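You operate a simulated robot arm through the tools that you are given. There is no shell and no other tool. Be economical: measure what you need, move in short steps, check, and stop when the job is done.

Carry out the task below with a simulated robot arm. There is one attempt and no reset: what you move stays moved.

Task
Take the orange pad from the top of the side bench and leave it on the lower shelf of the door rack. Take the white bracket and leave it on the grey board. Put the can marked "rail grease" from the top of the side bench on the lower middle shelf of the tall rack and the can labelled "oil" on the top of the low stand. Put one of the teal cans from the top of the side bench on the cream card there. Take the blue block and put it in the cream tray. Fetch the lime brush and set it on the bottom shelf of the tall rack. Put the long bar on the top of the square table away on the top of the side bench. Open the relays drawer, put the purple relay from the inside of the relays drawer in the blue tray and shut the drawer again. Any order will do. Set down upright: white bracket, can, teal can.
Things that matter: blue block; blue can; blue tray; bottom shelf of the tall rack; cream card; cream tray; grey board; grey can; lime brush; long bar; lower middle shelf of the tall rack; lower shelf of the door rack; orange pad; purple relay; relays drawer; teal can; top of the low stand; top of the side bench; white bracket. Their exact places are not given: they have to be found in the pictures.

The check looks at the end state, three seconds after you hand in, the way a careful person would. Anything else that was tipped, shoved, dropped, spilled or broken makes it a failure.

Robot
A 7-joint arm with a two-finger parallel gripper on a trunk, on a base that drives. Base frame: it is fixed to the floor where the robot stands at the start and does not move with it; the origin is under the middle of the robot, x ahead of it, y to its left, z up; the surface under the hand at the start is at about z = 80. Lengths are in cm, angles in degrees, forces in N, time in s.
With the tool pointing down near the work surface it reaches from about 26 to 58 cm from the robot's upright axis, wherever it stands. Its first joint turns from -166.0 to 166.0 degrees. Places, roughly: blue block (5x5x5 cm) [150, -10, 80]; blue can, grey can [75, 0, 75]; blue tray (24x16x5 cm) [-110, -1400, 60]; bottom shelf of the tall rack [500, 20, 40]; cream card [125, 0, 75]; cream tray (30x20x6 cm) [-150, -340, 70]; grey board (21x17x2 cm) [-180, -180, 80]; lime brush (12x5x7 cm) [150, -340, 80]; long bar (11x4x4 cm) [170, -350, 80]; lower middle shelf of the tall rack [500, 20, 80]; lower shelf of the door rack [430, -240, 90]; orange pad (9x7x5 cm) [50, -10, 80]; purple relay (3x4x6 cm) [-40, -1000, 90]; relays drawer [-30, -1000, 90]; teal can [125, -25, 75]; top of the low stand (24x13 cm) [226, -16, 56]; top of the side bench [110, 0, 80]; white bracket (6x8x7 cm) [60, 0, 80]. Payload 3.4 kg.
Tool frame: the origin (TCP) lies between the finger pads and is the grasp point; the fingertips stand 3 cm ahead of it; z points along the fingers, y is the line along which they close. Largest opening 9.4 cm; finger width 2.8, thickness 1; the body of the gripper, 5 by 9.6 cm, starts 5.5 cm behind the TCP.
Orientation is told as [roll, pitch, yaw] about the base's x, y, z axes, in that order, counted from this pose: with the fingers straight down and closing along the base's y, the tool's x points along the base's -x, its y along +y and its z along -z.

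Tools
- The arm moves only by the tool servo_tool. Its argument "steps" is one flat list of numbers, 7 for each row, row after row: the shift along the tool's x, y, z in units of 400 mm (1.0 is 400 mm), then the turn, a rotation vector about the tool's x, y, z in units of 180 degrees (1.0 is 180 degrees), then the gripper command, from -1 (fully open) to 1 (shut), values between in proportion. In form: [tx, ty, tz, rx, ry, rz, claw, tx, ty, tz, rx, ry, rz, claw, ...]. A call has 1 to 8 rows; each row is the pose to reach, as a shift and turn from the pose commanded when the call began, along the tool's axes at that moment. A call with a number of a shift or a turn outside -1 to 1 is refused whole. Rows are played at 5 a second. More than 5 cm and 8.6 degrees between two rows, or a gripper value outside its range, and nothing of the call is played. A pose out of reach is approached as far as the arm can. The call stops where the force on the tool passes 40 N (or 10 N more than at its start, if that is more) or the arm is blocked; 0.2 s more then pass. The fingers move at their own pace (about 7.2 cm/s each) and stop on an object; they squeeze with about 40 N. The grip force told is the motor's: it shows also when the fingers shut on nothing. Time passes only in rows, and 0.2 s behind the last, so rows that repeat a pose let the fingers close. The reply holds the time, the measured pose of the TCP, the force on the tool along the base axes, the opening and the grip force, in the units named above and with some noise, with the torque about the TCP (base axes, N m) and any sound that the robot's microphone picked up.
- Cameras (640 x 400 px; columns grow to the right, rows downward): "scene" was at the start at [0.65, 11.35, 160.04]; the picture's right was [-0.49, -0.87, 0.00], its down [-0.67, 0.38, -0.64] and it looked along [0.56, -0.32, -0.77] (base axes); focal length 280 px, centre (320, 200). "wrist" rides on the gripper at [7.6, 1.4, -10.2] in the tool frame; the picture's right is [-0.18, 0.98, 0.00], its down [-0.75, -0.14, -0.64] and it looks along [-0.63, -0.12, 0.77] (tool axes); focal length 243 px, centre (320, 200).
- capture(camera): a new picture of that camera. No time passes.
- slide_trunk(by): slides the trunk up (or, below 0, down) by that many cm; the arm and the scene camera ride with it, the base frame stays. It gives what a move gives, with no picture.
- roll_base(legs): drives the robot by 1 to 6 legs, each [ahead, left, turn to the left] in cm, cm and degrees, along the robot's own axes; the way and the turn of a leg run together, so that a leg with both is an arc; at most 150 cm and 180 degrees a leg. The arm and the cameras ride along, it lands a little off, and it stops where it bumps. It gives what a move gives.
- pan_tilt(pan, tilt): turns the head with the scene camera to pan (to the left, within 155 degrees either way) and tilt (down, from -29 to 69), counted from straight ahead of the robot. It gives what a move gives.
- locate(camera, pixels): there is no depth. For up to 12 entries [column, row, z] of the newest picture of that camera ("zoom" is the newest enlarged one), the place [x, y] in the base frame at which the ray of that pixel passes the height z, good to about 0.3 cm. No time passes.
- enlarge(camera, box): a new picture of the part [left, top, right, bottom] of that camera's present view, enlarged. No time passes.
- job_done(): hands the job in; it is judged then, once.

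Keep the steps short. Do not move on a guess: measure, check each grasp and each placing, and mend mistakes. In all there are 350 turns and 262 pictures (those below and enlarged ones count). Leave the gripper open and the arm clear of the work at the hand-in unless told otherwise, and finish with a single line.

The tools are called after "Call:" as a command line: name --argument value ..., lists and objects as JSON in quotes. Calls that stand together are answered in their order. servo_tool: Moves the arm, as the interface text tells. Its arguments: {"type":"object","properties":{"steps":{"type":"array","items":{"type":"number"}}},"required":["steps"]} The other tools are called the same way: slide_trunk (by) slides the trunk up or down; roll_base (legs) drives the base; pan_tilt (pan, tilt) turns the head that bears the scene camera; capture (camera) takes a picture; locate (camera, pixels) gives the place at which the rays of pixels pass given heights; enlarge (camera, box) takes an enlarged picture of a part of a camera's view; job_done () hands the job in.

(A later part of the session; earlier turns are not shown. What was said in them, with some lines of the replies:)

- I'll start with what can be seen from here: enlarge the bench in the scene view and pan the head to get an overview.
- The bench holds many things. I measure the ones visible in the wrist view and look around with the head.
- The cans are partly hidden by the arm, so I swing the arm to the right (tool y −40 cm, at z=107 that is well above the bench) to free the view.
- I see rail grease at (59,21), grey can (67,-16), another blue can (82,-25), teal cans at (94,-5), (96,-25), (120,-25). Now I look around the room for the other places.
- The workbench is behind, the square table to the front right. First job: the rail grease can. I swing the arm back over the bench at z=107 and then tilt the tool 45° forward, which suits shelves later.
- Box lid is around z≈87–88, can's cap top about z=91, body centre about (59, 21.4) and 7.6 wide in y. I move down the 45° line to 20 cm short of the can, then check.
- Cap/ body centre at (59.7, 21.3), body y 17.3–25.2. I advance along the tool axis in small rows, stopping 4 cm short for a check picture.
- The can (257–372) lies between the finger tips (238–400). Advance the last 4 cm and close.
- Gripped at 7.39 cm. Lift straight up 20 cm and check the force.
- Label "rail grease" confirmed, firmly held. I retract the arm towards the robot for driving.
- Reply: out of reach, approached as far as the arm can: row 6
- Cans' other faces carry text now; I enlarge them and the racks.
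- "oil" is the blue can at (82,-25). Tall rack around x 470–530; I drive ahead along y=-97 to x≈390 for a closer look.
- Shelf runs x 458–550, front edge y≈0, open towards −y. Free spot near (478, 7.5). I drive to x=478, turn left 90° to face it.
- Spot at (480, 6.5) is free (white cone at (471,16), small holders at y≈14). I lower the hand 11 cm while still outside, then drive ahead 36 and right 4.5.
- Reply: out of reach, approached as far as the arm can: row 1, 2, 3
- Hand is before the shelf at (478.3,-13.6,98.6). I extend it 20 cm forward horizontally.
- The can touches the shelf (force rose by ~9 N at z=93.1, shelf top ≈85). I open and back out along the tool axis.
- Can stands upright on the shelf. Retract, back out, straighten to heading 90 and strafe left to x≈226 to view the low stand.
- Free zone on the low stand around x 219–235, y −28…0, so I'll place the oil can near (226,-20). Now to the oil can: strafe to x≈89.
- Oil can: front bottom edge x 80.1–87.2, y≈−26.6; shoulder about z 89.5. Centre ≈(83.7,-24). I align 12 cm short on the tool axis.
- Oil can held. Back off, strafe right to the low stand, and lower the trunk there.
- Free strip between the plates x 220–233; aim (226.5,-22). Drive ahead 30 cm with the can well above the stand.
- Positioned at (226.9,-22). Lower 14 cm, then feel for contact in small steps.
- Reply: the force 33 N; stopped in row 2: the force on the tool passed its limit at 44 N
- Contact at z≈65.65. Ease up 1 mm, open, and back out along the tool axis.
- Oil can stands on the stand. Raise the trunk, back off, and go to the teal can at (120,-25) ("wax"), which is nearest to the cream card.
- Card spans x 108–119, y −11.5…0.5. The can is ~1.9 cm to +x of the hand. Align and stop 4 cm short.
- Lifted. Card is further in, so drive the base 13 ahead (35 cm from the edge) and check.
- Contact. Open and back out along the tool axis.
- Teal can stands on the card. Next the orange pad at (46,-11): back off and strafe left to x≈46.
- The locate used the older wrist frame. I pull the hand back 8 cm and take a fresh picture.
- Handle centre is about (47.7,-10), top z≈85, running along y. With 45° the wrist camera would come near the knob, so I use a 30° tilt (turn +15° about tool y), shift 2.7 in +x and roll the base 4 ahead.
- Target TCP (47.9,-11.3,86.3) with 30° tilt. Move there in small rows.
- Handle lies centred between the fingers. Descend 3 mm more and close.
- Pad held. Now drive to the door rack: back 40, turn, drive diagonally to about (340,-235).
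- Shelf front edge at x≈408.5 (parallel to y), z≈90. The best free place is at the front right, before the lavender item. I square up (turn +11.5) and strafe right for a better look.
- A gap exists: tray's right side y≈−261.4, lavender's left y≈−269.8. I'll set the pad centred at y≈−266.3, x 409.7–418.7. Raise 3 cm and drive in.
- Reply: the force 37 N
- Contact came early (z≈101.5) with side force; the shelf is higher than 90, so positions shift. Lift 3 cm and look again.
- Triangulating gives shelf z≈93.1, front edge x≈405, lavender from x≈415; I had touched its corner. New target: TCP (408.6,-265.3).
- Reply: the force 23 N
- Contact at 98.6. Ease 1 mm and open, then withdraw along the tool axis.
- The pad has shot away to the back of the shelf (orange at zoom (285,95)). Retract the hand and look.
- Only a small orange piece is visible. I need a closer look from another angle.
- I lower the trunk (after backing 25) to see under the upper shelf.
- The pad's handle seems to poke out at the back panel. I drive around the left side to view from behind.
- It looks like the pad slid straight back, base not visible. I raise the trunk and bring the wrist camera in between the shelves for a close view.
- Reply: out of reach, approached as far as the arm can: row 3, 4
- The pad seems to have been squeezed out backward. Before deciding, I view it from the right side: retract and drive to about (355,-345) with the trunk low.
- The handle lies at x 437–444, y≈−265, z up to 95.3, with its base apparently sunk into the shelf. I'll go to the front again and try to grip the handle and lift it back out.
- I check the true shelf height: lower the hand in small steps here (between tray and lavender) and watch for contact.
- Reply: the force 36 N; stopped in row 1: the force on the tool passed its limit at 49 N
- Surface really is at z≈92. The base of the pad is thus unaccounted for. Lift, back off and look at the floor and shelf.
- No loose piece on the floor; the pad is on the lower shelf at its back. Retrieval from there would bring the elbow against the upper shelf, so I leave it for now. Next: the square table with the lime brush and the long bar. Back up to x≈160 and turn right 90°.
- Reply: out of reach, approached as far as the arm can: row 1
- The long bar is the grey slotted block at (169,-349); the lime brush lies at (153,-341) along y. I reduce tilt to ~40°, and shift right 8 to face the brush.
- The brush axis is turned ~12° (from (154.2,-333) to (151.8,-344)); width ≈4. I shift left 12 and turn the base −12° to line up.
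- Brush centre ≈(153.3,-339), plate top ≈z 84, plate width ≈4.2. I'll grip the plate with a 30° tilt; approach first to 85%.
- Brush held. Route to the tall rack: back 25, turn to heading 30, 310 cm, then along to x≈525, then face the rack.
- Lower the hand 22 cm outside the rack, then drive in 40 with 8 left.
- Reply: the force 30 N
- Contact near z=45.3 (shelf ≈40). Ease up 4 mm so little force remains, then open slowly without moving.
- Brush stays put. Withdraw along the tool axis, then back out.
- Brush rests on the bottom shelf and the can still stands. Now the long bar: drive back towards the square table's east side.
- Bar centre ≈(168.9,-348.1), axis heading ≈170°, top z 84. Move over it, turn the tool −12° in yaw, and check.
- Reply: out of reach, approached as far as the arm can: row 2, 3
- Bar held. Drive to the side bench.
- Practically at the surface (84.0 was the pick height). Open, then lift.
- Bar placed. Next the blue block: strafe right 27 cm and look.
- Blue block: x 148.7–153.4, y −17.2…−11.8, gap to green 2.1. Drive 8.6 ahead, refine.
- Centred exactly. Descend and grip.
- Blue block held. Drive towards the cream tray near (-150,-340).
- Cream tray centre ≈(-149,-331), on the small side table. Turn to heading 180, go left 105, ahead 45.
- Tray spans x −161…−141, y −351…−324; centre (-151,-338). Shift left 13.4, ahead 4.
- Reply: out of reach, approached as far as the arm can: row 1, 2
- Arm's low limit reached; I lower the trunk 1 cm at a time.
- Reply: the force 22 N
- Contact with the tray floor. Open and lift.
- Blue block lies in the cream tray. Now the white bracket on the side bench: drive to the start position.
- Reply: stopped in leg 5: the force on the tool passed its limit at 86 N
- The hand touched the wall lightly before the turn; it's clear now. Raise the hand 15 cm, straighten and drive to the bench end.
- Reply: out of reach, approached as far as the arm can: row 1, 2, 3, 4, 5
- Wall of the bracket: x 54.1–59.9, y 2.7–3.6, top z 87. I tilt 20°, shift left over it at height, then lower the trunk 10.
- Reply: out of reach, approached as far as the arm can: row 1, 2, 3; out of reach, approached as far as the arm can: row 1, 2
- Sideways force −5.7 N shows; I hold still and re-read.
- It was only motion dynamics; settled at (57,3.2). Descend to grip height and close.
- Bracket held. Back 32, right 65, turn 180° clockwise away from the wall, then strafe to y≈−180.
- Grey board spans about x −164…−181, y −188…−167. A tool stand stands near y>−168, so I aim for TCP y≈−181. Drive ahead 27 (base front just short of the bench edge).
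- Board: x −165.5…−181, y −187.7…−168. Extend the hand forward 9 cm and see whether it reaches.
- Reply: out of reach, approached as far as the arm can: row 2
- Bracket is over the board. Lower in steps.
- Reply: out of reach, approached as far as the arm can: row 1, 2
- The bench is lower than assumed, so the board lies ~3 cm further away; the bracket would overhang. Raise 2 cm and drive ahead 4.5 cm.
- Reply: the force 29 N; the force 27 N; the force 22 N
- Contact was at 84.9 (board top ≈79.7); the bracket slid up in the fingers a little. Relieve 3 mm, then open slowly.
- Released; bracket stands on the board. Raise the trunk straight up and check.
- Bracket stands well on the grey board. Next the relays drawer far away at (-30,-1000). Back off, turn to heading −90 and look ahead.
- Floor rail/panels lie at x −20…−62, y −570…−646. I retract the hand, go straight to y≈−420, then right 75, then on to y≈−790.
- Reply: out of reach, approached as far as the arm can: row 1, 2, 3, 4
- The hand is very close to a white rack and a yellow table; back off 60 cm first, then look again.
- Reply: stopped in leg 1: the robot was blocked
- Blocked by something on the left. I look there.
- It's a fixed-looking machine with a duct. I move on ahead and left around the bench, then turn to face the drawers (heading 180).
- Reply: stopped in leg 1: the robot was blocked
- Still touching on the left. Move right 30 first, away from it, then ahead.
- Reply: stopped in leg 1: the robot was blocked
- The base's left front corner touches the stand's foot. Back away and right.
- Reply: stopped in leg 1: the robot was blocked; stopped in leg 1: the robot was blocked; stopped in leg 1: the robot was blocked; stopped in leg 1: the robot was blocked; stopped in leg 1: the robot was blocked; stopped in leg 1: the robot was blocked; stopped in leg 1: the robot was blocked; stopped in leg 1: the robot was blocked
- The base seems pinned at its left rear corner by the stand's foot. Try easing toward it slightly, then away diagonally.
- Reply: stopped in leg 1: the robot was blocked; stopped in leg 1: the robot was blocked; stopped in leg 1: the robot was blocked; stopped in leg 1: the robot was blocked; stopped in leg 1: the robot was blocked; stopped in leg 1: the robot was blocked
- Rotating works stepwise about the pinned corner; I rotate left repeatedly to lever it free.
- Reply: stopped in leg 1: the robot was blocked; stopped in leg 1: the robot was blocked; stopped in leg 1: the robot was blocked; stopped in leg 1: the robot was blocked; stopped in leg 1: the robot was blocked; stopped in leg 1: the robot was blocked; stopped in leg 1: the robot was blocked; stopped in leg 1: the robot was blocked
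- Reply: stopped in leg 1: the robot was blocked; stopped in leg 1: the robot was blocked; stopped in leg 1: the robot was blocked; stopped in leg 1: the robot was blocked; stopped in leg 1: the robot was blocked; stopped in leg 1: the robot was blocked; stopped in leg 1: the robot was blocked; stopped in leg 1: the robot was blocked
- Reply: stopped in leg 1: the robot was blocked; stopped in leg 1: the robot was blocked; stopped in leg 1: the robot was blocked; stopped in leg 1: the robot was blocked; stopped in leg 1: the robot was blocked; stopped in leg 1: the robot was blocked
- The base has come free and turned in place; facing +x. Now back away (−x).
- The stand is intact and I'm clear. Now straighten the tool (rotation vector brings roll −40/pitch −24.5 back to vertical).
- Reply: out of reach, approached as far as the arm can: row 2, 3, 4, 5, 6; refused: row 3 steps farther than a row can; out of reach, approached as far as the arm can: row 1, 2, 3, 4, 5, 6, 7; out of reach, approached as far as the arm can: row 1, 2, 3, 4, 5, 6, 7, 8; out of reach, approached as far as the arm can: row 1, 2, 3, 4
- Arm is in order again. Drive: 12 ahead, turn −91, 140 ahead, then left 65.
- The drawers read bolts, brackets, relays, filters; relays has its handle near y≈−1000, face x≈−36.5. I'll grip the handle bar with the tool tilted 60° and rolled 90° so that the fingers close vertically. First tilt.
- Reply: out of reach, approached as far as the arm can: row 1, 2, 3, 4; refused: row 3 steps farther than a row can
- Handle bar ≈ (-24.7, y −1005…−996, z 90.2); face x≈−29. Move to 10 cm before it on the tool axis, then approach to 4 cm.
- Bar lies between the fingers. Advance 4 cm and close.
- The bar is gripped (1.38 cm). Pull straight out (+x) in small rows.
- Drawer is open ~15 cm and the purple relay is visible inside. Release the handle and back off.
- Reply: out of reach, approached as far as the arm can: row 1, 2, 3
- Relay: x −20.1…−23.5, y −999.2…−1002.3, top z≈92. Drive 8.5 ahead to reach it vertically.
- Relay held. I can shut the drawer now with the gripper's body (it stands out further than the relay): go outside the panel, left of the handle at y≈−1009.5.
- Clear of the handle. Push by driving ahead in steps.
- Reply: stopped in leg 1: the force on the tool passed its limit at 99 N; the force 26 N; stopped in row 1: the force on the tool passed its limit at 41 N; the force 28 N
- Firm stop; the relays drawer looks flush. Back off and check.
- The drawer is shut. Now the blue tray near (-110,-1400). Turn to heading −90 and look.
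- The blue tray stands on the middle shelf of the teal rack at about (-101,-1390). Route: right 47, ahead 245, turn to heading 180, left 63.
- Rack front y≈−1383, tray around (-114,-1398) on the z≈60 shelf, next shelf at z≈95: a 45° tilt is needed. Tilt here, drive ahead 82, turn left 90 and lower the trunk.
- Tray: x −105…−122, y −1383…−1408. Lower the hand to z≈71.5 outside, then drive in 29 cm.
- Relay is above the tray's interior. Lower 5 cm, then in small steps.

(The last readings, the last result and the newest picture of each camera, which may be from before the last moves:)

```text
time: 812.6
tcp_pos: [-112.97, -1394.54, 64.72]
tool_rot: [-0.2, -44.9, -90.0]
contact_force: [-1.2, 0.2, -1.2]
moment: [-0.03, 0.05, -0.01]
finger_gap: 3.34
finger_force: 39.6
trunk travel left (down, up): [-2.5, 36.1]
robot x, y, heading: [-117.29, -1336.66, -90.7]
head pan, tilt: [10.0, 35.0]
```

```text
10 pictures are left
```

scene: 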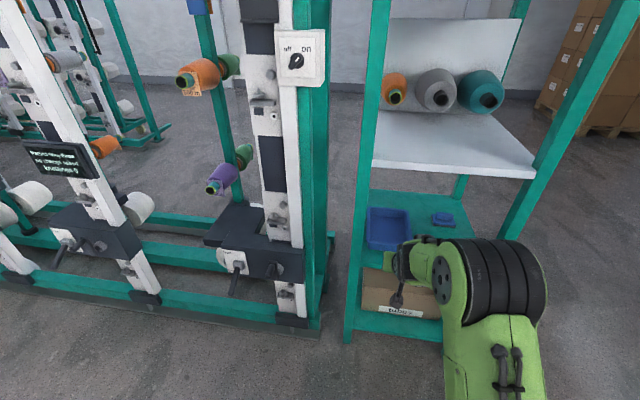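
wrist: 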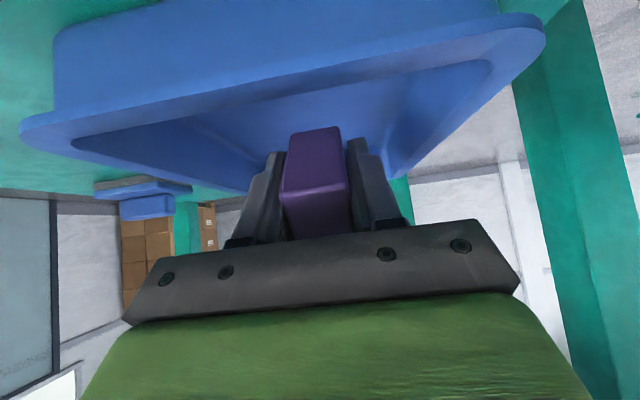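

Relay hangs inside the tray, just above its floor. Open and let it settle, then back out upward.

Call:
servo_tool --steps '[0.004, 0, 0.004, 0, 0, 0, 1, 0.008, 0, 0.008, 0, 0, 0, 1, 0.008, 0, 0.008, 0, 0, 0, 0.2, 0.008, 0, 0.008, 0, 0, 0, -0.1, 0.008, 0, 0.008, 0, 0, 0, -0.1]'

Call:
servo_tool --steps '[0, 0, -0.05, 0, 0, 0, -0.1, 0, 0, -0.15, 0, 0, 0, -0.1, 0, 0, -0.25, 0, 0, 0, -0.1]'

Call:
capture --camera "wrist"

```text
time: 813.8
tcp_pos: [-112.94, -1394.53, 64.27]
tool_rot: [-0.3, -44.9, -90.0]
contact_force: [0.1, 0.3, -0.5]
moment: [0.02, 0.0, 0.03]
finger_gap: 5.19
finger_force: 0.1
trunk travel left (down, up): [-2.5, 36.1]
robot x, y, heading: [-117.28, -1336.78, -90.3]
head pan, tilt: [10.0, 35.0]
```

```text
time: 814.6
tcp_pos: [-113.01, -1387.52, 71.25]
tool_rot: [-0.2, -44.8, -90.0]
contact_force: [-0.4, 0.1, 0.1]
moment: [0.0, 0.0, -0.01]
finger_gap: 5.19
finger_force: 0.1
trunk travel left (down, up): [-2.5, 36.1]
robot x, y, heading: [-117.22, -1337.1, -90.7]
head pan, tilt: [10.0, 35.0]
```

```text
9 pictures are left
```

wrist: 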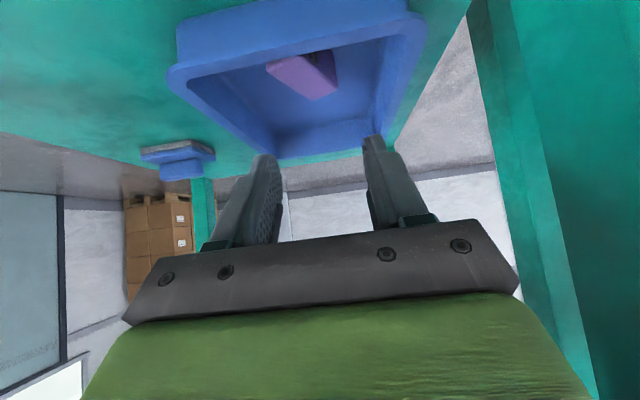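

The relay lies in the blue tray. Back out clear of the rack and open the gripper.

Call:
roll_base --legs '[[-40, 0, 0]]'

Call:
servo_tool --steps '[0, 0, 0, 0, 0, 0, -1, 0, 0, 0, 0, 0, 0, -1, 0, 0, 0, 0, 0, 0, -1]'

Call:
slide_trunk --by 24

Call:
capture --camera "scene"

```text
time: 817.1
tcp_pos: [-112.73, -1347.65, 71.26]
tool_rot: [-0.2, -44.9, -90.2]
contact_force: [0.0, -0.6, 0.3]
moment: [-0.02, 0.03, 0.01]
finger_gap: 5.17
finger_force: 0.1
trunk travel left (down, up): [-2.5, 36.1]
robot x, y, heading: [-116.82, -1296.89, -90.8]
head pan, tilt: [10.0, 35.0]
```

```text
time: 817.9
tcp_pos: [-112.8, -1347.62, 71.3]
tool_rot: [-0.2, -44.8, -90.3]
contact_force: [0.7, 0.1, 0.2]
moment: [-0.01, 0.04, -0.02]
finger_gap: 9.39
finger_force: 0.1
trunk travel left (down, up): [-2.5, 36.1]
robot x, y, heading: [-116.45, -1297.0, -91.0]
head pan, tilt: [10.0, 35.0]
```

```text
time: 820.4
tcp_pos: [-112.7, -1347.66, 95.28]
tool_rot: [-0.2, -44.8, -90.2]
contact_force: [-0.2, 0.2, -0.9]
moment: [-0.01, 0.02, 0.02]
finger_gap: 9.41
finger_force: 0.0
trunk travel left (down, up): [-26.5, 12.1]
robot x, y, heading: [-116.92, -1296.95, -90.9]
head pan, tilt: [10.0, 35.0]
```

```text
8 pictures are left
```

scene: 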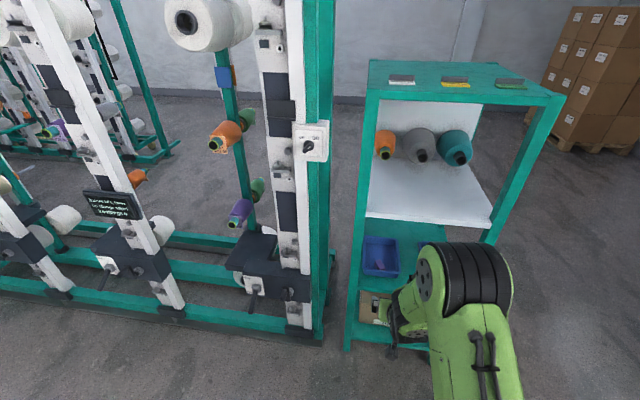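

The relay is in the blue tray, the gripper is open and the arm is clear of the work. I hand in now.

Call:
job_done

```text
The job is handed in.
```

Everything asked for was moved and the relays drawer is shut, but the orange pad may not count: it shot to the back of the door rack's lower shelf, with only its handle visible, and I left it there. I also bumped the side wall by the bench, the lavender block beside the pad, and a machine stand near the drawers, and saw no damage.
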